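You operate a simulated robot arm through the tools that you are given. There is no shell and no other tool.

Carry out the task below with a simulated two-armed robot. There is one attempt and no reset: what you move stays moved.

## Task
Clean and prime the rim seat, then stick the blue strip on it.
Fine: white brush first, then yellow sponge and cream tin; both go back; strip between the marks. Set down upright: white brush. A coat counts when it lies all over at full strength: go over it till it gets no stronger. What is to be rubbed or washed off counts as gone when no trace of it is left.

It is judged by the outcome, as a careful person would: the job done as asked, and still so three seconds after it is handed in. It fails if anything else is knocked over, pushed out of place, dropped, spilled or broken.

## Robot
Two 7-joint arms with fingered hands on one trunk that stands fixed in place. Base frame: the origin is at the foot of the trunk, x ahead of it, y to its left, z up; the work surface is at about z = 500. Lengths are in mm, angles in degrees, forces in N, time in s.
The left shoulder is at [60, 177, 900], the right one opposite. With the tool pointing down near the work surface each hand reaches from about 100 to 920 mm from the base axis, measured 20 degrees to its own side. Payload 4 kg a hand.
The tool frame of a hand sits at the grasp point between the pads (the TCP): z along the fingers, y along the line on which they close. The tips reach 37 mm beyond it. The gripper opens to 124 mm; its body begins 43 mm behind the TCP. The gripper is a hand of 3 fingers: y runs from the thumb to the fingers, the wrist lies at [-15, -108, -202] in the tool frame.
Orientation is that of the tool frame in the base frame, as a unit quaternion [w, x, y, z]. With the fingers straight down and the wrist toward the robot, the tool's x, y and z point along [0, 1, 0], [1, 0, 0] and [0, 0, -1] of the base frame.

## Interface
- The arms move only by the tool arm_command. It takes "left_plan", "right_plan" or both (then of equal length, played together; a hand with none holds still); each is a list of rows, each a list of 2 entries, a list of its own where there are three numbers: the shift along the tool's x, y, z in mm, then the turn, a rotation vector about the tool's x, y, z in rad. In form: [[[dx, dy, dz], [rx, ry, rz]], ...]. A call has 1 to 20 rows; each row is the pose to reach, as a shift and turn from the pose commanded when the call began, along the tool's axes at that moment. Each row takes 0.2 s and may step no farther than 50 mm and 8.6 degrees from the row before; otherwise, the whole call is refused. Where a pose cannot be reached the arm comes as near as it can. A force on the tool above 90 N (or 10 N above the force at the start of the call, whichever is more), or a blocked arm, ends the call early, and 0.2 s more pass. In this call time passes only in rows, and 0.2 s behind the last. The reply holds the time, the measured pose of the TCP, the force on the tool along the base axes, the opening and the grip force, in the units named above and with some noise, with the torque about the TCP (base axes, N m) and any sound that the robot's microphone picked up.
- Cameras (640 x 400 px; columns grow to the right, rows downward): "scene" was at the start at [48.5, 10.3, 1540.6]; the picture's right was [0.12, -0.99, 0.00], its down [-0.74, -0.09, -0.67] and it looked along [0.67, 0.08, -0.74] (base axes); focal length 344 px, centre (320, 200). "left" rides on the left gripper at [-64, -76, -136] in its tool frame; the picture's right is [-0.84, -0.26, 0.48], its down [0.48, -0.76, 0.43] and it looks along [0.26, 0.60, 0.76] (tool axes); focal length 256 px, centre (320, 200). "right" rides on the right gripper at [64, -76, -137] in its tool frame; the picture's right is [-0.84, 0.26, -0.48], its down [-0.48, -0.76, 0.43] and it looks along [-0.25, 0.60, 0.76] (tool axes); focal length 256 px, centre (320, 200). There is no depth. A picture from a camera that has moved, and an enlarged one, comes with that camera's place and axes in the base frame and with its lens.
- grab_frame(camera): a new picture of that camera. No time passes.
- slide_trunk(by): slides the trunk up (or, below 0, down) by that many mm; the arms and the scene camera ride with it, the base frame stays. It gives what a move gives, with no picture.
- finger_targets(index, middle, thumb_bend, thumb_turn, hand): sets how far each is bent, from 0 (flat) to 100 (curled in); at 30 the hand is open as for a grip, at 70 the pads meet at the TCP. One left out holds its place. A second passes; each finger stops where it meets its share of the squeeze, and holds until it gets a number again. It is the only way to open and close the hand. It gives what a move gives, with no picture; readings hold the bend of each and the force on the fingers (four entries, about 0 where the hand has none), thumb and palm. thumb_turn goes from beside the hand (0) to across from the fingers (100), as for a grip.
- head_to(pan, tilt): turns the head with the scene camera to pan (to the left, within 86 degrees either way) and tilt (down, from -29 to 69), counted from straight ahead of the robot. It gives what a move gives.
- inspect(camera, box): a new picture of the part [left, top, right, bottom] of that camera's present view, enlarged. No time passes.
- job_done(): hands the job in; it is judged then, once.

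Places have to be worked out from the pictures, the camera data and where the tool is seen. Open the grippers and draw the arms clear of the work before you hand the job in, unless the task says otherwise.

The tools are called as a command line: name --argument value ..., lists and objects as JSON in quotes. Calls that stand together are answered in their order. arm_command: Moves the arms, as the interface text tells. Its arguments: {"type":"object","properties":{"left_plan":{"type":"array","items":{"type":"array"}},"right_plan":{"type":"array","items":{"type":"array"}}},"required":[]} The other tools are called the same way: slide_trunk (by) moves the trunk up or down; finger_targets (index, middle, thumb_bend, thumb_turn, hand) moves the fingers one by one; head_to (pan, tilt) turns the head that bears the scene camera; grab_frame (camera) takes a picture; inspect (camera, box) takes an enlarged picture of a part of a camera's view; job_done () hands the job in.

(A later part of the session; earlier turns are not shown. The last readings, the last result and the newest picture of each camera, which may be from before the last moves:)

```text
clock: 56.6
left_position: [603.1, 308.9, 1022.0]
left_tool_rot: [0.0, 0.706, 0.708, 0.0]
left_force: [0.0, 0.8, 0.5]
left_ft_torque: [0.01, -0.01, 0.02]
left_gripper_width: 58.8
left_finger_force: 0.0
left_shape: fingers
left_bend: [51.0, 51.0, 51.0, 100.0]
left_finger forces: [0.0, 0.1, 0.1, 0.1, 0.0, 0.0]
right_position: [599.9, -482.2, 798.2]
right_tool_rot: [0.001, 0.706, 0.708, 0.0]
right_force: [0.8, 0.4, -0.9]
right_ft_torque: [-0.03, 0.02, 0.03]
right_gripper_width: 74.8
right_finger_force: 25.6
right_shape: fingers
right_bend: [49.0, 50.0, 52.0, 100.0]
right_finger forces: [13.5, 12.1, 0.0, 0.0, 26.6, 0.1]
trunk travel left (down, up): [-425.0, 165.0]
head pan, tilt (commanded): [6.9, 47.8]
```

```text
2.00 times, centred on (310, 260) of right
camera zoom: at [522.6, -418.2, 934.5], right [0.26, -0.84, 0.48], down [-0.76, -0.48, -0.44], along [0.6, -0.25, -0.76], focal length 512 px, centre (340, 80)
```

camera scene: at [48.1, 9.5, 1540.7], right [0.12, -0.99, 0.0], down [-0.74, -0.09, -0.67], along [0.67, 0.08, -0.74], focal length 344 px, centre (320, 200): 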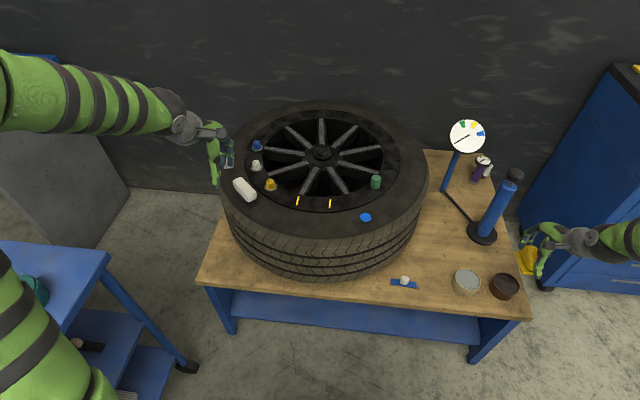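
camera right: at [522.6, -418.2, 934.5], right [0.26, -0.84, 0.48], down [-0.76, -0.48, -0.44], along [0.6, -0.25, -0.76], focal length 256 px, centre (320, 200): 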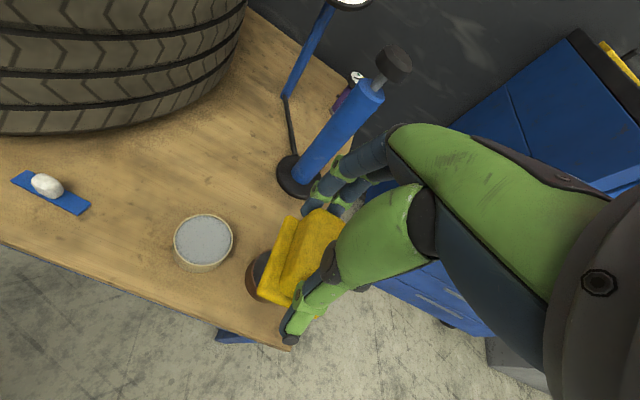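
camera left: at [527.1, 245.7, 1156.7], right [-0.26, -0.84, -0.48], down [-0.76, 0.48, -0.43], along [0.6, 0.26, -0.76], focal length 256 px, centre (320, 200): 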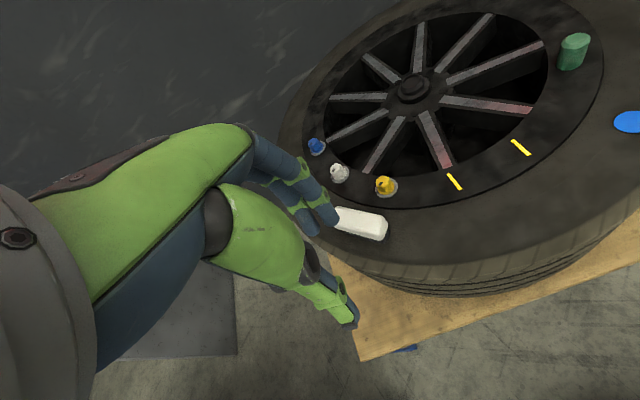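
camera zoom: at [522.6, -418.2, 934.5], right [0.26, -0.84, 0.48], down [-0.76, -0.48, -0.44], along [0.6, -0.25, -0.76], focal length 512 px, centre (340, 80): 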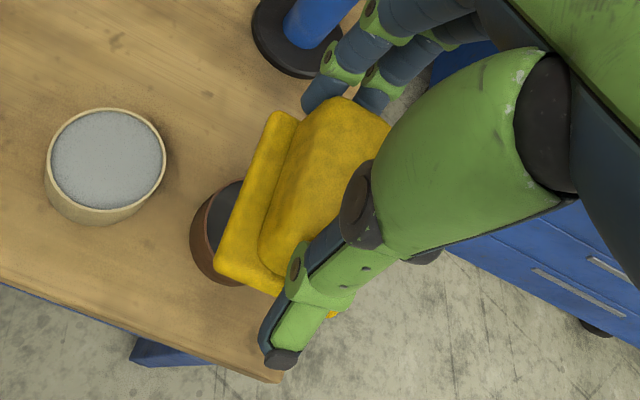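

Cream tin: centre about (658.5,-398), outer diameter ~80 mm, rim z≈546, filled nearly to the rim. The 72×50 plate doesn't fit flat, so I will dip its near end with a ~10° tilt. I move above the tin first.

arm_command --right_plan '[[[21, 13, 20], [-0.044, 0, 0]], [[43, 27, 45], [-0.087, 0, 0]], [[64, 40, 70], [-0.131, 0, 0]], [[85, 53.7, 98], [-0.1745, 0, 0]]]'

grab_frame --camera "right"

inspect --camera "scene" --box '[430, 220, 530, 310]'

```text
clock: 57.6
left_position: [602.5, 308.4, 1020.3]
left_tool_rot: [0.0, 0.707, 0.707, 0.0]
left_force: [-0.2, -0.5, 0.4]
left_ft_torque: [-0.01, 0.02, -0.01]
left_gripper_width: 58.9
left_finger_force: 0.1
left_shape: fingers
left_bend: [51.0, 51.0, 51.0, 100.0]
left_finger forces: [0.0, 0.1, 0.1, 0.1, 0.1, 0.0]
right_position: [654.9, -398.3, 700.3]
right_tool_rot: [0.061, 0.704, 0.704, 0.061]
right_force: [-0.3, 0.0, -0.3]
right_ft_torque: [-0.02, 0.03, -0.02]
right_gripper_width: 74.2
right_finger_force: 25.6
right_shape: fingers
right_bend: [49.0, 50.0, 52.0, 100.0]
right_finger forces: [13.5, 12.0, 0.0, 0.0, 26.4, 0.1]
trunk travel left (down, up): [-425.0, 165.0]
head pan, tilt (commanded): [6.9, 47.8]
```

```text
taken
camera right: at [556.7, -335.2, 821.3], right [0.17, -0.84, 0.52], down [-0.67, -0.48, -0.56], along [0.72, -0.26, -0.64], focal length 256 px, centre (320, 200)
```

right: 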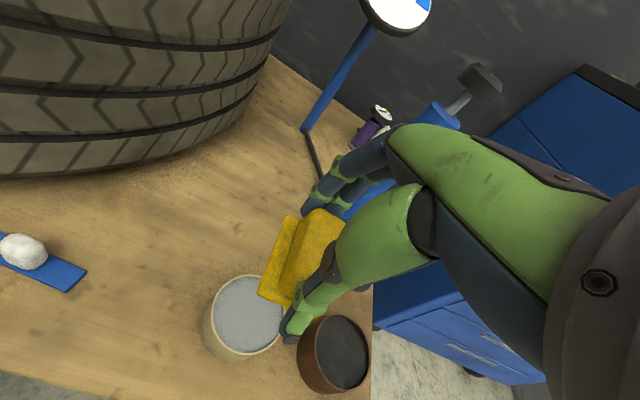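

```text
4.44 times, centred on (480, 265) of scene
camera zoom: at [49.0, 10.2, 1540.6], right [0.12, -0.99, 0.0], down [-0.74, -0.09, -0.67], along [0.67, 0.08, -0.74], focal length 1530 px, centre (-391, -89)
```

zoom: 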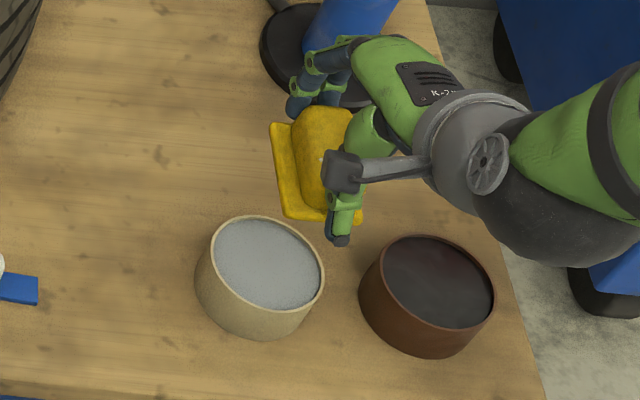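

I descend to about 5 mm above the rim and check alignment.

arm_command --right_plan '[[[0, -6, 34], [0, 0, 0]], [[0, -12, 68], [0, 0, 0]], [[0, -15.3, 86.7], [0, 0, 0]]]'

inspect --camera "scene" --box '[440, 240, 520, 310]'

inspect --camera "right" --box '[200, 180, 400, 380]'

```text
clock: 58.4
left_position: [602.7, 307.5, 1021.2]
left_tool_rot: [0.0, 0.707, 0.707, 0.0]
left_force: [0.4, 0.1, -0.3]
left_ft_torque: [-0.01, 0.01, -0.01]
left_gripper_width: 58.9
left_finger_force: 0.0
left_shape: fingers
left_bend: [51.0, 51.0, 51.0, 100.0]
left_finger forces: [0.0, 0.1, 0.0, 0.0, 0.1, 0.1]
right_position: [655.8, -397.7, 612.3]
right_tool_rot: [0.062, 0.704, 0.704, 0.062]
right_force: [-0.1, 0.8, -0.4]
right_ft_torque: [-0.04, -0.01, 0.01]
right_gripper_width: 74.5
right_finger_force: 25.9
right_shape: fingers
right_bend: [49.0, 50.0, 52.0, 100.0]
right_finger forces: [13.3, 12.1, 0.1, 0.0, 26.3, 0.0]
trunk travel left (down, up): [-425.0, 165.0]
head pan, tilt (commanded): [6.9, 47.8]
```

```text
5.71 times, centred on (480, 275) of scene
camera zoom: at [48.6, 10.1, 1540.6], right [0.12, -0.99, 0.0], down [-0.74, -0.09, -0.67], along [0.67, 0.08, -0.74], focal length 1967 px, centre (-594, -229)
```

zoom: 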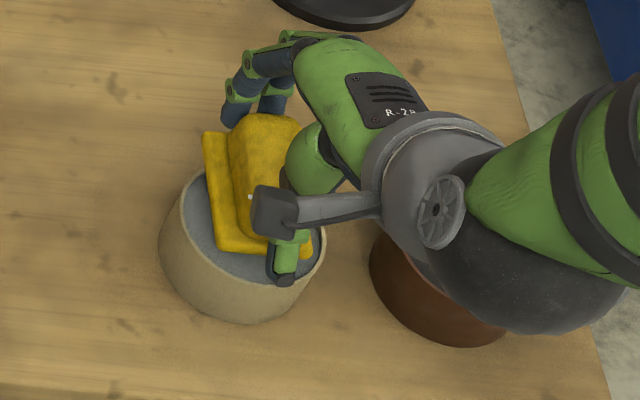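

```text
2.00 times, centred on (300, 280) of right
camera zoom: at [556.5, -333.2, 732.2], right [0.17, -0.84, 0.52], down [-0.67, -0.48, -0.56], along [0.72, -0.25, -0.65], focal length 512 px, centre (360, 40)
```

zoom: 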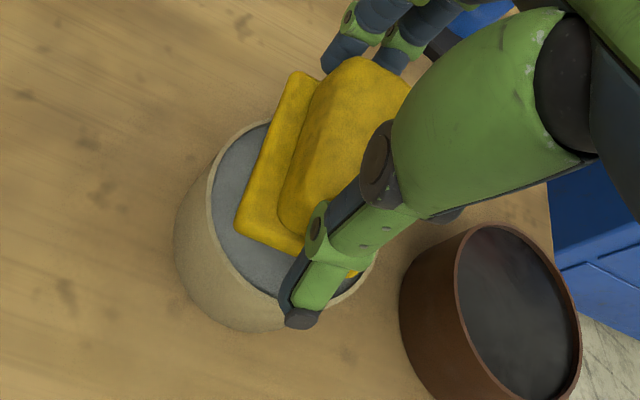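

The near end (edge at x≈636, centred on the tin) is over the cream. I lower 8 mm, then continue in 3 mm steps watching the force.

arm_command --right_plan '[[[0, -0.7, 4], [0, 0, 0]], [[0, -1.4, 7.9], [0, 0, 0]]]'

arm_command --right_plan '[[[0, -0.6, 3.3], [0, 0, 0]]]'

inspect --camera "right" --box '[200, 180, 400, 380]'

inspect --camera "scene" --box '[440, 240, 520, 310]'

```text
clock: 59.0
left_position: [603.2, 308.4, 1021.2]
left_tool_rot: [0.0, 0.707, 0.707, 0.001]
left_force: [0.6, 0.0, -0.7]
left_ft_torque: [-0.01, -0.01, 0.0]
left_gripper_width: 58.6
left_finger_force: 0.0
left_shape: fingers
left_bend: [51.0, 51.0, 51.0, 100.0]
left_finger forces: [0.0, 0.1, 0.0, 0.0, 0.0, 0.0]
right_position: [655.0, -396.9, 603.8]
right_tool_rot: [0.062, 0.704, 0.705, 0.062]
right_force: [1.0, 0.2, -0.1]
right_ft_torque: [0.0, 0.0, -0.02]
right_gripper_width: 74.2
right_finger_force: 26.3
right_shape: fingers
right_bend: [49.0, 50.0, 52.0, 100.0]
right_finger forces: [13.3, 12.0, 0.0, 0.0, 26.2, 0.0]
trunk travel left (down, up): [-425.0, 165.0]
head pan, tilt (commanded): [6.9, 47.8]
```

```text
clock: 59.4
left_position: [603.1, 307.4, 1020.1]
left_tool_rot: [0.0, 0.707, 0.707, 0.0]
left_force: [0.1, 0.3, 0.2]
left_ft_torque: [-0.02, -0.03, 0.01]
left_gripper_width: 59.0
left_finger_force: 0.1
left_shape: fingers
left_bend: [51.0, 51.0, 51.0, 100.0]
left_finger forces: [0.1, 0.1, 0.1, 0.0, 0.0, 0.0]
right_position: [654.0, -396.5, 600.7]
right_tool_rot: [0.062, 0.705, 0.704, 0.062]
right_force: [0.8, 0.4, -0.1]
right_ft_torque: [0.01, -0.01, 0.02]
right_gripper_width: 74.2
right_finger_force: 26.5
right_shape: fingers
right_bend: [49.0, 50.0, 52.0, 100.0]
right_finger forces: [13.3, 12.3, 0.0, 0.0, 26.4, 0.0]
trunk travel left (down, up): [-425.0, 165.0]
head pan, tilt (commanded): [6.9, 47.8]
```

```text
2.00 times, centred on (300, 280) of right
camera zoom: at [554.8, -332.7, 722.2], right [0.17, -0.84, 0.52], down [-0.67, -0.48, -0.56], along [0.72, -0.25, -0.65], focal length 512 px, centre (360, 40)
```

zoom: 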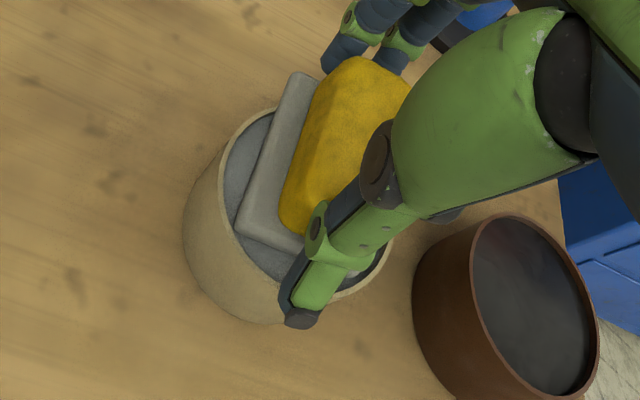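

```text
5.71 times, centred on (480, 275) of scene
camera zoom: at [48.4, 10.3, 1540.6], right [0.12, -0.99, 0.0], down [-0.74, -0.09, -0.67], along [0.67, 0.08, -0.74], focal length 1967 px, centre (-594, -229)
```

zoom: 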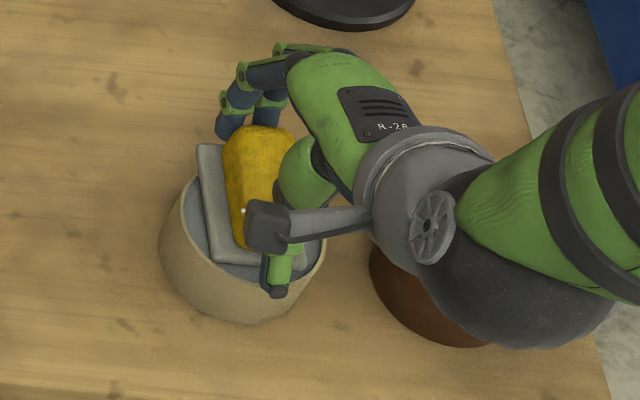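

The plate has turned grey — it has taken up the primer with no contact force. I lift it straight up and level the hand.

arm_command --right_plan '[[[0, 4, -22], [0, 0, 0]], [[0, 10, -59], [0, 0, 0]], [[0, 18, -105], [0, 0, 0]], [[0, 26, -150], [0, 0, 0]], [[0, 34, -195], [0.087, 0, 0]], [[0, 42, -240], [0.1745, 0, 0]], [[0, 50.5, -285], [0.1745, 0, 0]]]'

arm_command --right_plan '[[[46, 6, 0], [0, 0, 0]], [[93, 12, 0], [0, 0, 0]], [[139, 18, 0], [0, 0, 0]], [[185, 24, 0], [0, 0, 0]], [[232, 30, 0], [0, 0, 0]], [[278, 36, 0], [0, 0, 0]], [[325, 42, 0], [0, 0, 0]], [[371, 48, 0], [0, 0, 0]], [[418, 54, 0], [0, 0, 0]], [[464, 60, 0], [0, 0, 0]], [[510, 65.5, 0], [0, 0, 0]]]'

grab_frame --camera "scene"

grab_frame --camera "right"

grab_frame --camera "left"

```text
clock: 61.0
left_position: [602.8, 308.0, 1021.2]
left_tool_rot: [0.0, 0.706, 0.708, 0.001]
left_force: [-0.1, 0.5, 0.5]
left_ft_torque: [-0.01, -0.02, -0.04]
left_gripper_width: 58.9
left_finger_force: 0.0
left_shape: fingers
left_bend: [51.0, 51.0, 51.0, 100.0]
left_finger forces: [0.1, 0.0, 0.0, 0.0, 0.0, 0.1]
right_position: [652.5, -396.2, 889.6]
right_tool_rot: [-0.002, 0.706, 0.708, 0.001]
right_force: [-0.4, -0.2, -0.3]
right_ft_torque: [-0.01, 0.02, -0.03]
right_gripper_width: 74.0
right_finger_force: 25.8
right_shape: fingers
right_bend: [49.0, 50.0, 52.0, 100.0]
right_finger forces: [13.1, 12.0, 0.0, 0.1, 26.0, 0.1]
trunk travel left (down, up): [-425.0, 165.0]
head pan, tilt (commanded): [6.9, 47.8]
```

```text
clock: 63.4
left_position: [602.2, 307.2, 1021.6]
left_tool_rot: [0.0, 0.707, 0.708, 0.0]
left_force: [-0.8, -0.3, -0.1]
left_ft_torque: [0.0, 0.0, 0.01]
left_gripper_width: 59.1
left_finger_force: 0.1
left_shape: fingers
left_bend: [51.0, 51.0, 51.0, 100.0]
left_finger forces: [0.0, 0.0, 0.0, 0.0, 0.0, 0.1]
right_position: [718.1, 112.0, 890.9]
right_tool_rot: [0.0, 0.707, 0.708, 0.001]
right_force: [-0.3, 0.3, -0.7]
right_ft_torque: [-0.02, -0.01, 0.0]
right_gripper_width: 73.7
right_finger_force: 25.7
right_shape: fingers
right_bend: [49.0, 50.0, 52.0, 100.0]
right_finger forces: [13.1, 11.9, 0.1, 0.0, 25.8, 0.1]
trunk travel left (down, up): [-425.0, 165.0]
head pan, tilt (commanded): [6.9, 47.8]
```

```text
taken
camera scene: at [48.6, 10.9, 1540.6], right [0.12, -0.99, 0.0], down [-0.74, -0.09, -0.67], along [0.67, 0.08, -0.74], focal length 344 px, centre (320, 200)
```

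scene: 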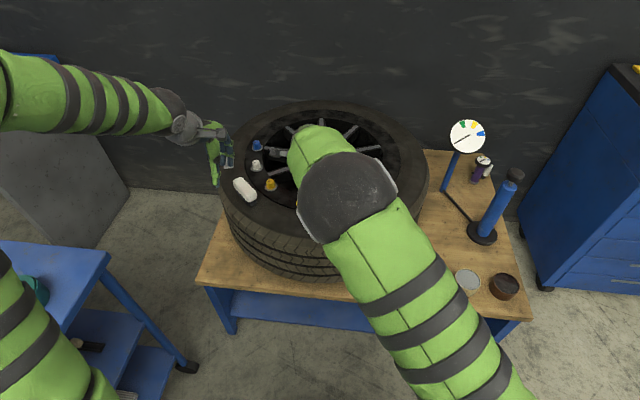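

```text
taken
camera right: at [640.9, 177.1, 1026.5], right [0.26, -0.84, 0.48], down [-0.76, -0.48, -0.43], along [0.6, -0.25, -0.76], focal length 256 px, centre (320, 200)
```

right: 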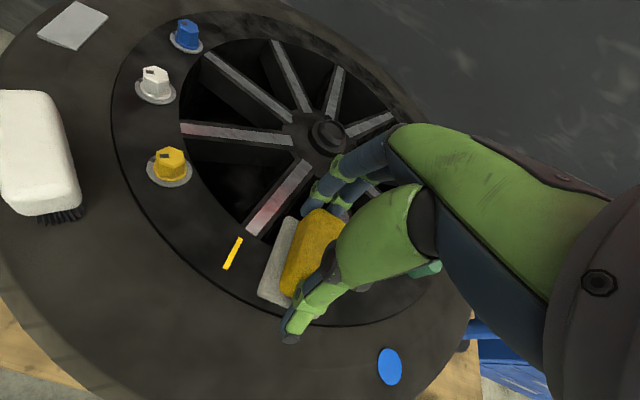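

```text
taken
camera left: at [527.5, 246.0, 1156.5], right [-0.26, -0.84, -0.48], down [-0.76, 0.48, -0.43], along [0.6, 0.26, -0.76], focal length 256 px, centre (320, 200)
```

left: 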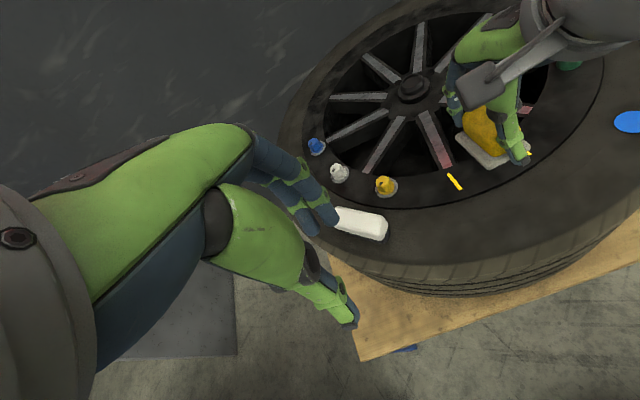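

The scene view is blocked by the arm, but the left wrist camera sees the seat. I lower the sponge to about 6 mm above the seat.

arm_command --right_plan '[[[0, 0, 30], [0, 0, 0]], [[0, 0, 45], [0, 0, 0]], [[0, 0, 52], [0, 0, 0]]]'

inspect --camera "left" --box '[420, 80, 580, 220]'

inspect --camera "right" --box '[180, 180, 380, 380]'

```text
clock: 64.2
left_position: [602.5, 308.7, 1022.2]
left_tool_rot: [0.0, 0.707, 0.707, 0.0]
left_force: [0.3, 0.2, 0.0]
left_ft_torque: [-0.04, 0.0, -0.02]
left_gripper_width: 58.9
left_finger_force: 0.1
left_shape: fingers
left_bend: [51.0, 51.0, 51.0, 100.0]
left_finger forces: [0.1, 0.0, 0.0, 0.0, 0.1, 0.0]
right_position: [719.2, 113.4, 837.5]
right_tool_rot: [0.0, 0.707, 0.708, 0.0]
right_force: [-0.4, 0.9, -0.8]
right_ft_torque: [0.02, 0.01, 0.03]
right_gripper_width: 73.8
right_finger_force: 25.5
right_shape: fingers
right_bend: [49.0, 50.0, 52.0, 100.0]
right_finger forces: [13.1, 11.9, 0.0, 0.0, 25.7, 0.1]
trunk travel left (down, up): [-425.0, 165.0]
head pan, tilt (commanded): [6.9, 47.8]
```

```text
2.86 times, centred on (500, 150) of left
camera zoom: at [527.4, 245.6, 1156.6], right [-0.26, -0.84, -0.48], down [-0.76, 0.48, -0.43], along [0.6, 0.26, -0.76], focal length 731 px, centre (-194, 343)
```

zoom: 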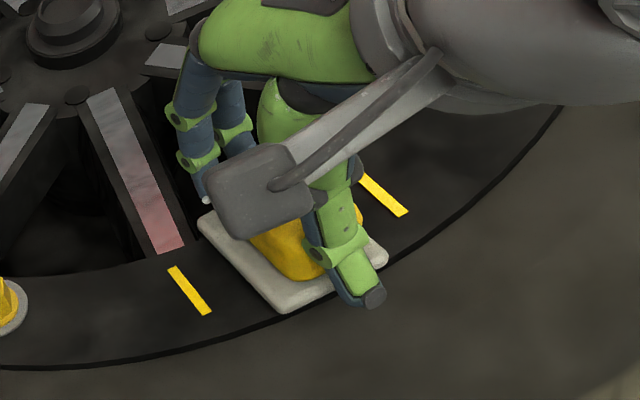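

```text
2.00 times, centred on (280, 280) of right
camera zoom: at [642.0, 177.3, 973.8], right [0.26, -0.84, 0.48], down [-0.76, -0.48, -0.43], along [0.6, -0.25, -0.76], focal length 512 px, centre (400, 40)
```

zoom: 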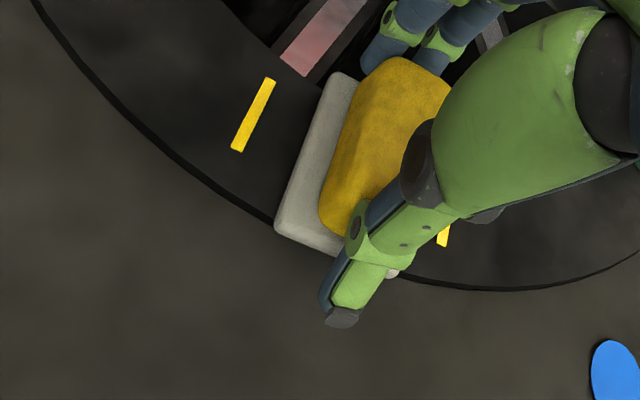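

The near edge of the plate reaches the rim/tyre groove, so I shift 8 mm forward (inward), then lower in small steps to contact.

arm_command --right_plan '[[[0, 8, 0], [0, 0, 0]], [[0, 8, 3], [0, 0, 0]]]'

arm_command --right_plan '[[[0, 0, 2.5], [0, 0, 0]]]'

arm_command --right_plan '[[[0, 0, 2], [0, 0, 0]]]'

inspect --camera "left" --box '[420, 80, 580, 220]'

```text
clock: 64.8
left_position: [602.8, 308.9, 1021.6]
left_tool_rot: [0.0, 0.707, 0.707, 0.0]
left_force: [-0.6, -0.1, -0.2]
left_ft_torque: [-0.03, 0.02, -0.01]
left_gripper_width: 58.7
left_finger_force: 0.2
left_shape: fingers
left_bend: [51.0, 51.0, 51.0, 100.0]
left_finger forces: [0.1, 0.0, 0.1, 0.1, 0.0, 0.1]
right_position: [726.2, 113.4, 835.5]
right_tool_rot: [0.0, 0.708, 0.706, 0.001]
right_force: [-1.0, 0.3, -0.4]
right_ft_torque: [-0.02, 0.04, -0.01]
right_gripper_width: 74.0
right_finger_force: 25.5
right_shape: fingers
right_bend: [49.0, 50.0, 52.0, 100.0]
right_finger forces: [13.1, 11.8, 0.0, 0.0, 25.7, 0.0]
trunk travel left (down, up): [-425.0, 165.0]
head pan, tilt (commanded): [6.9, 47.8]
```

```text
clock: 65.2
left_position: [603.6, 309.0, 1020.6]
left_tool_rot: [0.0, 0.707, 0.707, 0.0]
left_force: [0.2, -0.3, 0.7]
left_ft_torque: [-0.01, 0.0, -0.01]
left_gripper_width: 59.3
left_finger_force: 0.0
left_shape: fingers
left_bend: [51.0, 51.0, 51.0, 100.0]
left_finger forces: [0.1, 0.2, 0.0, 0.1, 0.0, 0.0]
right_position: [726.8, 112.4, 833.0]
right_tool_rot: [0.0, 0.707, 0.708, 0.0]
right_force: [0.4, -0.7, -1.0]
right_ft_torque: [0.03, -0.01, 0.03]
right_gripper_width: 73.6
right_finger_force: 25.7
right_shape: fingers
right_bend: [49.0, 50.0, 52.0, 100.0]
right_finger forces: [12.9, 11.9, 0.0, 0.0, 25.7, 0.0]
trunk travel left (down, up): [-425.0, 165.0]
head pan, tilt (commanded): [6.9, 47.8]
```

```text
clock: 65.6
left_position: [601.9, 308.9, 1021.7]
left_tool_rot: [0.0, 0.707, 0.707, 0.0]
left_force: [-1.0, 0.1, -0.2]
left_ft_torque: [-0.01, 0.0, 0.01]
left_gripper_width: 58.9
left_finger_force: 0.0
left_shape: fingers
left_bend: [51.0, 51.0, 51.0, 100.0]
left_finger forces: [0.0, 0.0, 0.0, 0.1, 0.1, 0.0]
right_position: [728.2, 113.1, 832.7]
right_tool_rot: [0.001, 0.706, 0.708, 0.001]
right_force: [-1.3, -0.2, 2.8]
right_ft_torque: [-0.04, -0.09, -0.02]
right_gripper_width: 73.5
right_finger_force: 26.0
right_shape: fingers
right_bend: [49.0, 50.0, 52.0, 100.0]
right_finger forces: [13.0, 11.9, 0.0, 0.1, 27.1, 0.0]
trunk travel left (down, up): [-425.0, 165.0]
head pan, tilt (commanded): [6.9, 47.8]
```

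```text
2.86 times, centred on (500, 150) of left
camera zoom: at [527.1, 245.6, 1156.9], right [-0.26, -0.84, -0.48], down [-0.76, 0.48, -0.43], along [0.6, 0.26, -0.76], focal length 731 px, centre (-194, 343)
```

zoom: 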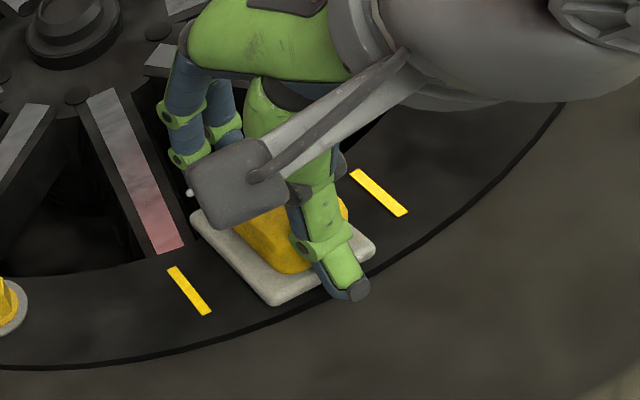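

Contact (≈3 N) at TCP z≈832, so the seat lies near z≈774. Now I wipe along the rim with ±26 mm strokes.

arm_command --right_plan '[[[0, 0, 0.8], [0, 0, 0]], [[8, 0, 0.8], [0, 0, 0]], [[17, 0, 0.8], [0, 0, 0]], [[26, 0, 0.8], [0, 0, 0]], [[17, 0, 0.8], [0, 0, 0]], [[8, 0, 0.8], [0, 0, 0]], [[-2, 0, 0.8], [0, 0, 0]], [[-12, 0, 0.8], [0, 0, 0]], [[-22, 0, 0.8], [0, 0, 0]], [[-26, 0, 0.8], [0, 0, 0]], [[-16, 0, 0.8], [0, 0, 0]], [[-6, 0, 0.8], [0, 0, 0]], [[4, 0, 0.8], [0, 0, 0]], [[14, 0, 0.8], [0, 0, 0]], [[26, 0, 0.8], [0, 0, 0]]]'

inspect --camera "left" --box '[420, 80, 580, 220]'

inspect --camera "right" --box '[180, 180, 400, 380]'

```text
clock: 68.8
left_position: [602.5, 308.7, 1021.8]
left_tool_rot: [0.0, 0.706, 0.708, 0.0]
left_force: [0.1, -0.4, 0.2]
left_ft_torque: [0.0, 0.03, -0.01]
left_gripper_width: 59.1
left_finger_force: 0.1
left_shape: fingers
left_bend: [51.0, 51.0, 51.0, 100.0]
left_finger forces: [0.0, 0.0, 0.1, 0.0, 0.0, 0.1]
right_position: [726.0, 139.5, 832.0]
right_tool_rot: [-0.001, 0.707, 0.707, 0.001]
right_force: [1.6, -7.3, 8.2]
right_ft_torque: [-0.25, -0.35, -0.32]
right_gripper_width: 74.4
right_finger_force: 27.1
right_shape: fingers
right_bend: [49.0, 50.0, 52.0, 100.0]
right_finger forces: [14.6, 11.9, 0.0, 0.0, 27.2, 0.0]
trunk travel left (down, up): [-425.0, 165.0]
head pan, tilt (commanded): [6.9, 47.8]
```

```text
2.86 times, centred on (500, 150) of left
camera zoom: at [527.0, 245.2, 1156.9], right [-0.26, -0.84, -0.48], down [-0.76, 0.48, -0.43], along [0.6, 0.26, -0.76], focal length 731 px, centre (-194, 343)
```

zoom: 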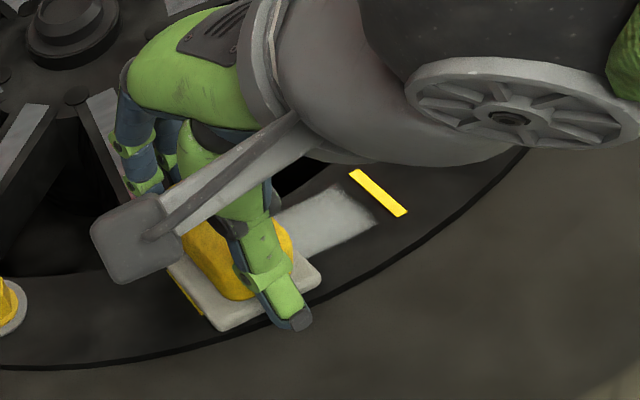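

```text
2.00 times, centred on (290, 280) of right
camera zoom: at [650.2, 203.1, 967.4], right [0.26, -0.84, 0.48], down [-0.76, -0.48, -0.44], along [0.6, -0.25, -0.76], focal length 512 px, centre (380, 40)
```

zoom: 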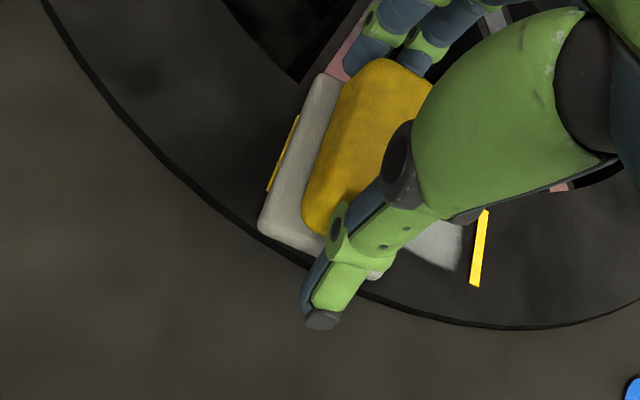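

A grey primer coat appears between the marks. I continue with further strokes, reaching a bit farther to each side, then lift off to inspect.

arm_command --right_plan '[[[6, 0, 0], [0, 0, 0]], [[-4, 0, 0], [0, 0, 0]], [[-14, 0, 0], [0, 0, 0]], [[-24, 0, 0], [0, 0, 0]], [[-34, 0, 0], [0, 0, 0]], [[-44, 0, 0], [0, 0, 0]], [[-54, 0, 0], [0, 0, 0]], [[-60, 0, 0], [0, 0, 0]], [[-50, 0, 0], [0, 0, 0]], [[-40, 0, 0], [0, 0, 0]], [[-30, 0, 0], [0, 0, 0]], [[-20, 0, 0], [0, 0, 0]], [[-10, 0, 0], [0, 0, 0]], [[0, 0, 0], [0, 0, 0]], [[6, 0, 0], [0, 0, 0]], [[-6, 0, 0], [0, 0, 0]], [[-18, 0, 0], [0, 0, 0]], [[-30, 0, 0], [0, 0, 0]], [[-44, 0, 0], [0, 0, 0]], [[-58, 0, 0], [0, 0, 0]]]'

arm_command --right_plan '[[[0, 0, -20], [0, 0, 0]], [[-25, 0, -50], [0, 0, 0]], [[-70, 0, -60], [0, 0, 0]], [[-115, 0, -60], [0, 0, 0]], [[-160, 0, -60], [0, 0, 0]]]'

inspect --camera "left" --box '[420, 100, 560, 220]'

grab_frame --camera "scene"

grab_frame --camera "right"

```text
clock: 73.0
left_position: [602.6, 309.1, 1022.1]
left_tool_rot: [0.0, 0.707, 0.707, 0.001]
left_force: [-0.3, 0.2, -0.6]
left_ft_torque: [-0.02, -0.04, 0.0]
left_gripper_width: 58.9
left_finger_force: 0.0
left_shape: fingers
left_bend: [51.0, 51.0, 51.0, 100.0]
left_finger forces: [0.0, 0.0, 0.0, 0.0, 0.0, 0.0]
right_position: [726.1, 80.9, 831.6]
right_tool_rot: [-0.002, 0.707, 0.708, 0.0]
right_force: [-0.2, 4.2, 5.8]
right_ft_torque: [0.14, -0.27, 0.18]
right_gripper_width: 74.0
right_finger_force: 26.4
right_shape: fingers
right_bend: [49.0, 50.0, 52.0, 100.0]
right_finger forces: [13.3, 12.8, 0.0, 0.0, 27.2, 0.1]
trunk travel left (down, up): [-425.0, 165.0]
head pan, tilt (commanded): [6.9, 47.8]
```

```text
clock: 74.2
left_position: [602.2, 308.5, 1021.0]
left_tool_rot: [0.0, 0.707, 0.707, -0.001]
left_force: [0.1, -1.2, 0.8]
left_ft_torque: [0.03, -0.01, 0.01]
left_gripper_width: 59.2
left_finger_force: 0.0
left_shape: fingers
left_bend: [51.0, 51.0, 51.0, 100.0]
left_finger forces: [0.0, 0.0, 0.1, 0.1, 0.0, 0.1]
right_position: [727.6, -80.5, 891.0]
right_tool_rot: [0.0, 0.706, 0.708, 0.001]
right_force: [0.2, 0.3, -0.4]
right_ft_torque: [-0.01, 0.01, -0.01]
right_gripper_width: 73.6
right_finger_force: 25.4
right_shape: fingers
right_bend: [49.0, 50.0, 52.0, 100.0]
right_finger forces: [13.6, 11.9, 0.0, 0.0, 26.2, 0.0]
trunk travel left (down, up): [-425.0, 165.0]
head pan, tilt (commanded): [6.9, 47.8]
```

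```text
3.33 times, centred on (490, 160) of left
camera zoom: at [527.4, 245.0, 1156.8], right [-0.26, -0.84, -0.48], down [-0.76, 0.48, -0.43], along [0.6, 0.26, -0.76], focal length 853 px, centre (-247, 333)
```

zoom: 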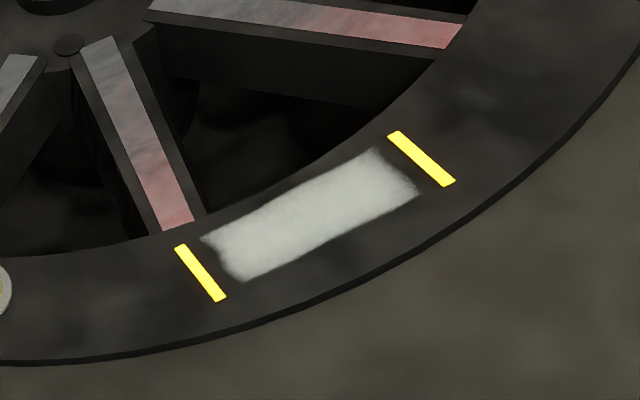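

```text
taken
camera scene: at [48.6, 9.6, 1540.6], right [0.12, -0.99, 0.0], down [-0.74, -0.09, -0.67], along [0.67, 0.08, -0.74], focal length 344 px, centre (320, 200)
```

scene: 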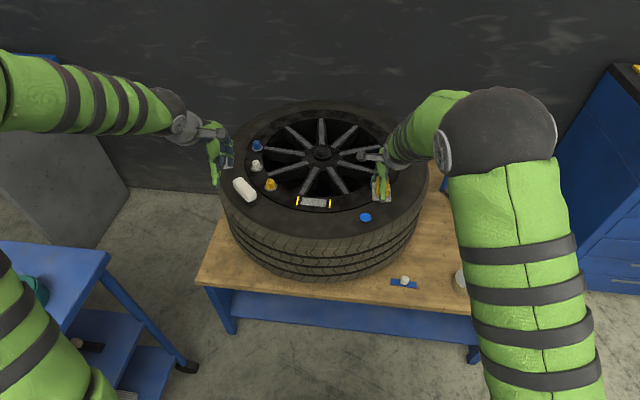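

```text
taken
camera right: at [650.5, -16.8, 1027.3], right [0.26, -0.84, 0.48], down [-0.76, -0.48, -0.43], along [0.6, -0.25, -0.76], focal length 256 px, centre (320, 200)
```

right: 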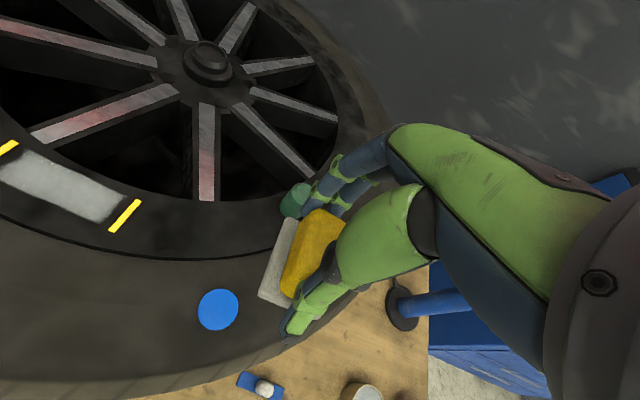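

The coat shows as a neat rectangle. I zoom in to see its evenness.

inspect --camera "scene" --box '[295, 190, 335, 215]'

inspect --camera "left" --box '[460, 130, 540, 190]'

inspect --camera "right" --box '[0, 140, 150, 240]'

```text
16.00 times, centred on (315, 202) of scene
camera zoom: at [48.6, 9.6, 1540.6], right [0.12, -0.99, 0.0], down [-0.74, -0.09, -0.67], along [0.67, 0.08, -0.74], focal length 5507 px, centre (400, 160)
```

zoom: 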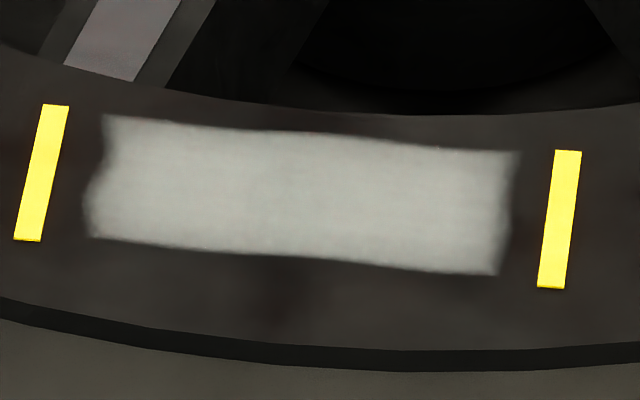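

```text
6.67 times, centred on (500, 160) of left
camera zoom: at [527.4, 245.0, 1156.8], right [-0.26, -0.84, -0.48], down [-0.76, 0.48, -0.43], along [0.6, 0.26, -0.76], focal length 1707 px, centre (-880, 467)
```

zoom: 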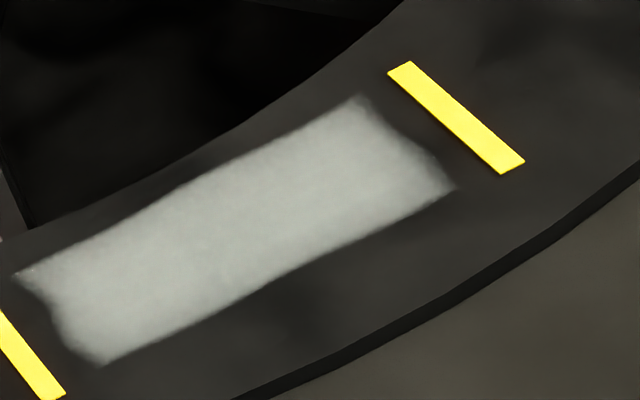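

```text
4.00 times, centred on (75, 190) of right
camera zoom: at [650.5, -16.8, 1027.3], right [0.26, -0.84, 0.48], down [-0.76, -0.48, -0.43], along [0.6, -0.25, -0.76], focal length 1024 px, centre (1300, 240)
```

zoom: 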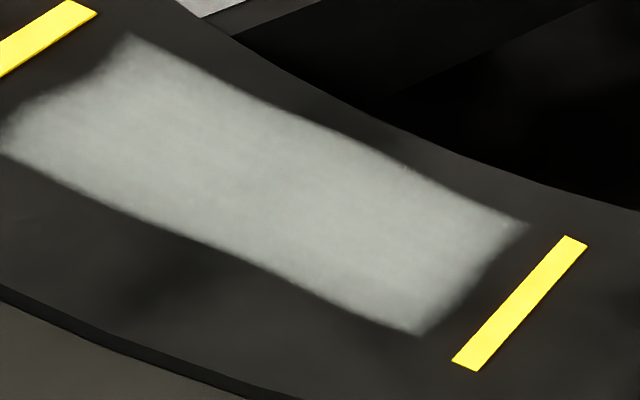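

The coat looks even; to confirm it's at full strength I'll re-dip and go over it again, comparing afterwards. I return over the tin with the same 10° tilt.

arm_command --right_plan '[[[-45, -10, 0], [0, 0, 0]], [[-90, -20, 0], [0, 0, 0]], [[-135, -31, 0], [0, 0, 0]], [[-180, -42, 10], [0, 0, 0]], [[-220, -51, 38], [0, 0, 0]], [[-255, -60, 70], [-0.0436, 0, 0]], [[-285, -67, 108], [-0.087, 0, 0]], [[-305, -71, 150], [-0.131, 0, 0]], [[-316.5, -74, 191], [-0.1745, 0, 0]]]'

arm_command --right_plan '[[[0, -6, 34], [0, 0, 0]], [[0, -12, 68], [0, 0, 0]], [[0, -15.3, 86.7], [0, 0, 0]]]'

inspect --camera "scene" --box '[440, 240, 520, 310]'

inspect --camera "right" --box '[200, 180, 400, 380]'

```text
clock: 76.2
left_position: [603.0, 308.6, 1022.3]
left_tool_rot: [0.0, 0.707, 0.707, 0.0]
left_force: [0.1, 0.4, -0.5]
left_ft_torque: [0.01, 0.01, -0.03]
left_gripper_width: 58.9
left_finger_force: 0.1
left_shape: fingers
left_bend: [51.0, 51.0, 51.0, 100.0]
left_finger forces: [0.1, 0.0, 0.0, 0.0, 0.0, 0.0]
right_position: [653.4, -395.0, 696.9]
right_tool_rot: [0.061, 0.704, 0.705, 0.062]
right_force: [-0.2, 0.9, -0.8]
right_ft_torque: [-0.05, 0.05, 0.02]
right_gripper_width: 73.6
right_finger_force: 25.6
right_shape: fingers
right_bend: [49.0, 50.0, 52.0, 100.0]
right_finger forces: [13.1, 11.8, 0.0, 0.1, 25.9, 0.1]
trunk travel left (down, up): [-425.0, 165.0]
head pan, tilt (commanded): [6.9, 47.8]
```

```text
clock: 77.0
left_position: [602.1, 308.5, 1023.5]
left_tool_rot: [0.0, 0.707, 0.707, 0.0]
left_force: [-0.7, -0.1, -0.2]
left_ft_torque: [0.0, 0.03, 0.01]
left_gripper_width: 58.7
left_finger_force: 0.1
left_shape: fingers
left_bend: [51.0, 51.0, 51.0, 100.0]
left_finger forces: [0.0, 0.0, 0.0, 0.0, 0.1, 0.1]
right_position: [652.1, -392.8, 610.7]
right_tool_rot: [0.061, 0.704, 0.705, 0.062]
right_force: [0.0, -0.5, -0.3]
right_ft_torque: [0.0, 0.0, 0.01]
right_gripper_width: 73.6
right_finger_force: 24.9
right_shape: fingers
right_bend: [49.0, 50.0, 52.0, 100.0]
right_finger forces: [13.2, 11.8, 0.1, 0.0, 25.8, 0.1]
trunk travel left (down, up): [-425.0, 165.0]
head pan, tilt (commanded): [6.9, 47.8]
```

```text
5.71 times, centred on (480, 275) of scene
camera zoom: at [48.6, 10.2, 1540.6], right [0.12, -0.99, 0.0], down [-0.74, -0.09, -0.67], along [0.67, 0.08, -0.74], focal length 1967 px, centre (-594, -229)
```

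zoom: 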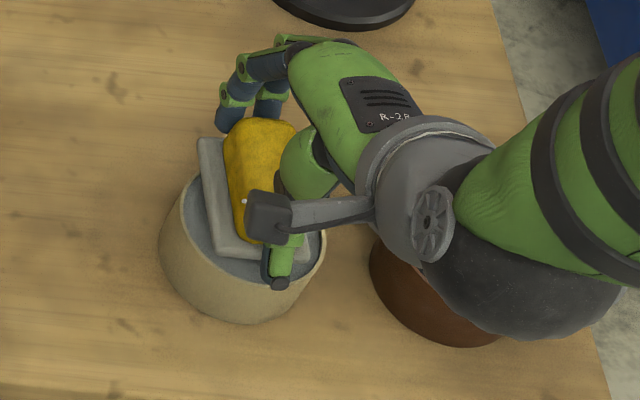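

```text
2.00 times, centred on (300, 280) of right
camera zoom: at [554.0, -330.1, 731.8], right [0.17, -0.84, 0.52], down [-0.67, -0.48, -0.56], along [0.72, -0.25, -0.65], focal length 512 px, centre (360, 40)
```

zoom: 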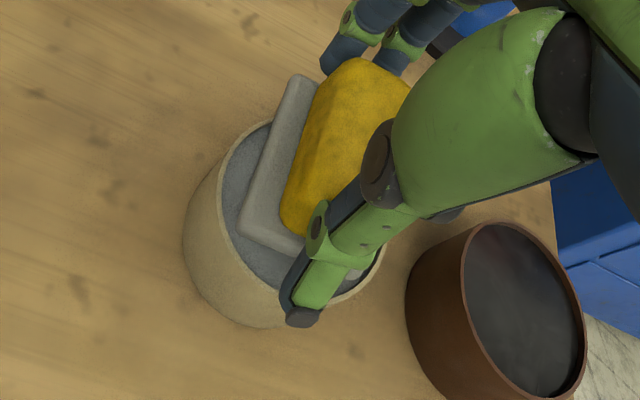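

Slightly off (y≈-393); I correct by -4 mm in y and +2 mm in x and lower 10 mm into the cream, then rise again.

arm_command --right_plan '[[[-4, 2, 0], [0, 0, 0]], [[-4, 1.2, 5], [0, 0, 0]], [[-4, 0.4, 10], [0, 0, 0]]]'

inspect --camera "right" --box '[200, 180, 400, 380]'

arm_command --right_plan '[[[0, 4, -22], [0, 0, 0]], [[0, 10, -59], [0, 0, 0]], [[0, 18, -105], [0, 0, 0]], [[0, 26, -150], [0, 0, 0]], [[0, 34, -195], [0.087, 0, 0]], [[0, 42, -240], [0.1745, 0, 0]], [[0, 50.5, -285], [0.1745, 0, 0]]]'

```text
clock: 77.8
left_position: [602.4, 307.9, 1021.0]
left_tool_rot: [0.0, 0.707, 0.707, 0.001]
left_force: [-0.1, 0.6, 0.4]
left_ft_torque: [0.01, -0.01, -0.03]
left_gripper_width: 59.3
left_finger_force: 0.1
left_shape: fingers
left_bend: [51.0, 51.0, 51.0, 100.0]
left_finger forces: [0.0, 0.0, 0.1, 0.0, 0.0, 0.0]
right_position: [655.2, -397.7, 601.2]
right_tool_rot: [0.061, 0.704, 0.705, 0.062]
right_force: [0.6, -0.3, -0.5]
right_ft_torque: [0.03, 0.01, -0.01]
right_gripper_width: 73.3
right_finger_force: 25.8
right_shape: fingers
right_bend: [49.0, 50.0, 52.0, 100.0]
right_finger forces: [13.1, 11.8, 0.0, 0.0, 25.8, 0.0]
trunk travel left (down, up): [-425.0, 165.0]
head pan, tilt (commanded): [6.9, 47.8]
```

```text
2.00 times, centred on (300, 280) of right
camera zoom: at [556.1, -335.0, 722.6], right [0.17, -0.84, 0.52], down [-0.67, -0.48, -0.56], along [0.72, -0.25, -0.65], focal length 512 px, centre (360, 40)
```

zoom: 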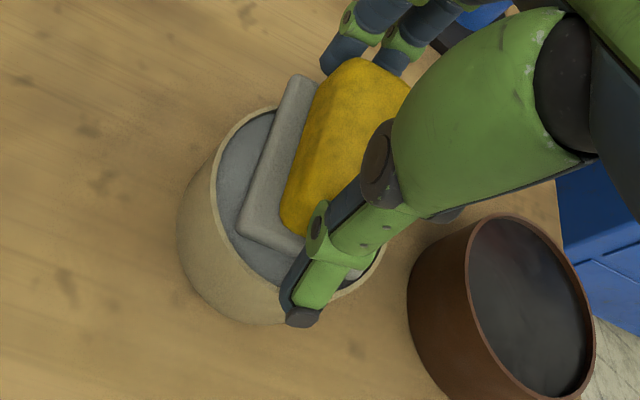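

```text
clock: 79.4
left_position: [602.1, 308.7, 1021.0]
left_tool_rot: [0.0, 0.707, 0.708, 0.0]
left_force: [-0.3, 0.8, 0.1]
left_ft_torque: [0.02, 0.01, 0.0]
left_gripper_width: 58.9
left_finger_force: 0.0
left_shape: fingers
left_bend: [51.0, 51.0, 51.0, 100.0]
left_finger forces: [0.0, 0.0, 0.1, 0.0, 0.0, 0.1]
right_position: [656.2, -400.5, 890.4]
right_tool_rot: [-0.001, 0.707, 0.708, 0.0]
right_force: [-0.4, 0.1, -0.3]
right_ft_torque: [-0.01, -0.01, -0.01]
right_gripper_width: 73.3
right_finger_force: 24.9
right_shape: fingers
right_bend: [49.0, 50.0, 52.0, 100.0]
right_finger forces: [13.0, 11.8, 0.0, 0.1, 25.4, 0.1]
trunk travel left (down, up): [-425.0, 165.0]
head pan, tilt (commanded): [6.9, 47.8]
```

Dipped again. I return over the seat at z≈890 and lower to about 836.

arm_command --right_plan '[[[46, 6, 0], [0, 0, 0]], [[93, 13, 0], [0, 0, 0]], [[139, 19, 0], [0, 0, 0]], [[185, 26, 0], [0, 0, 0]], [[232, 32, 0], [0, 0, 0]], [[278, 39, 0], [0, 0, 0]], [[325, 45, 0], [0, 0, 0]], [[371, 52, 0], [0, 0, 0]], [[418, 58, 0], [0, 0, 0]], [[464, 65, 0], [0, 0, 0]], [[512, 71, 0], [0, 0, 0]], [[512, 71, 30], [0, 0, 0]], [[512, 71, 54], [0, 0, 0]]]'

arm_command --right_plan '[[[0, 0, 3], [0, 0, 0]]]'

arm_command --right_plan '[[[0, 0, 2], [0, 0, 0]]]'

```text
clock: 82.2
left_position: [603.9, 308.8, 1021.5]
left_tool_rot: [0.0, 0.706, 0.708, 0.0]
left_force: [0.7, -0.6, -0.5]
left_ft_torque: [-0.04, -0.01, -0.02]
left_gripper_width: 59.0
left_finger_force: 0.1
left_shape: fingers
left_bend: [51.0, 51.0, 51.0, 100.0]
left_finger forces: [0.0, 0.1, 0.0, 0.0, 0.1, 0.1]
right_position: [725.2, 115.0, 836.6]
right_tool_rot: [0.0, 0.707, 0.707, 0.001]
right_force: [0.1, -0.8, -0.8]
right_ft_torque: [0.03, 0.04, 0.04]
right_gripper_width: 72.9
right_finger_force: 24.6
right_shape: fingers
right_bend: [49.0, 50.0, 52.0, 100.0]
right_finger forces: [12.9, 11.7, 0.0, 0.1, 25.1, 0.0]
trunk travel left (down, up): [-425.0, 165.0]
head pan, tilt (commanded): [6.9, 47.8]
```

```text
clock: 82.6
left_position: [602.7, 308.5, 1021.1]
left_tool_rot: [0.0, 0.706, 0.708, 0.001]
left_force: [0.1, -0.6, -0.8]
left_ft_torque: [-0.02, -0.01, 0.01]
left_gripper_width: 58.7
left_finger_force: 0.0
left_shape: fingers
left_bend: [51.0, 51.0, 51.0, 100.0]
left_finger forces: [0.0, 0.0, 0.1, 0.0, 0.0, 0.0]
right_position: [725.3, 113.8, 834.1]
right_tool_rot: [-0.001, 0.707, 0.707, 0.002]
right_force: [1.1, -0.3, -1.2]
right_ft_torque: [0.03, 0.01, -0.02]
right_gripper_width: 73.2
right_finger_force: 25.0
right_shape: fingers
right_bend: [49.0, 50.0, 52.0, 100.0]
right_finger forces: [12.9, 11.6, 0.1, 0.0, 25.1, 0.0]
trunk travel left (down, up): [-425.0, 165.0]
head pan, tilt (commanded): [6.9, 47.8]
```

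```text
clock: 83.0
left_position: [602.1, 308.0, 1021.6]
left_tool_rot: [0.0, 0.707, 0.707, 0.0]
left_force: [-0.2, 0.6, 0.3]
left_ft_torque: [0.0, 0.02, 0.02]
left_gripper_width: 58.9
left_finger_force: 0.0
left_shape: fingers
left_bend: [51.0, 51.0, 51.0, 100.0]
left_finger forces: [0.1, 0.1, 0.0, 0.1, 0.0, 0.1]
right_position: [726.4, 114.4, 833.2]
right_tool_rot: [-0.001, 0.707, 0.707, 0.001]
right_force: [-1.6, 0.4, 1.7]
right_ft_torque: [-0.04, 0.03, 0.0]
right_gripper_width: 72.6
right_finger_force: 25.4
right_shape: fingers
right_bend: [49.0, 50.0, 52.0, 100.0]
right_finger forces: [12.8, 11.6, 0.0, 0.0, 26.2, 0.0]
trunk travel left (down, up): [-425.0, 165.0]
head pan, tilt (commanded): [6.9, 47.8]
```

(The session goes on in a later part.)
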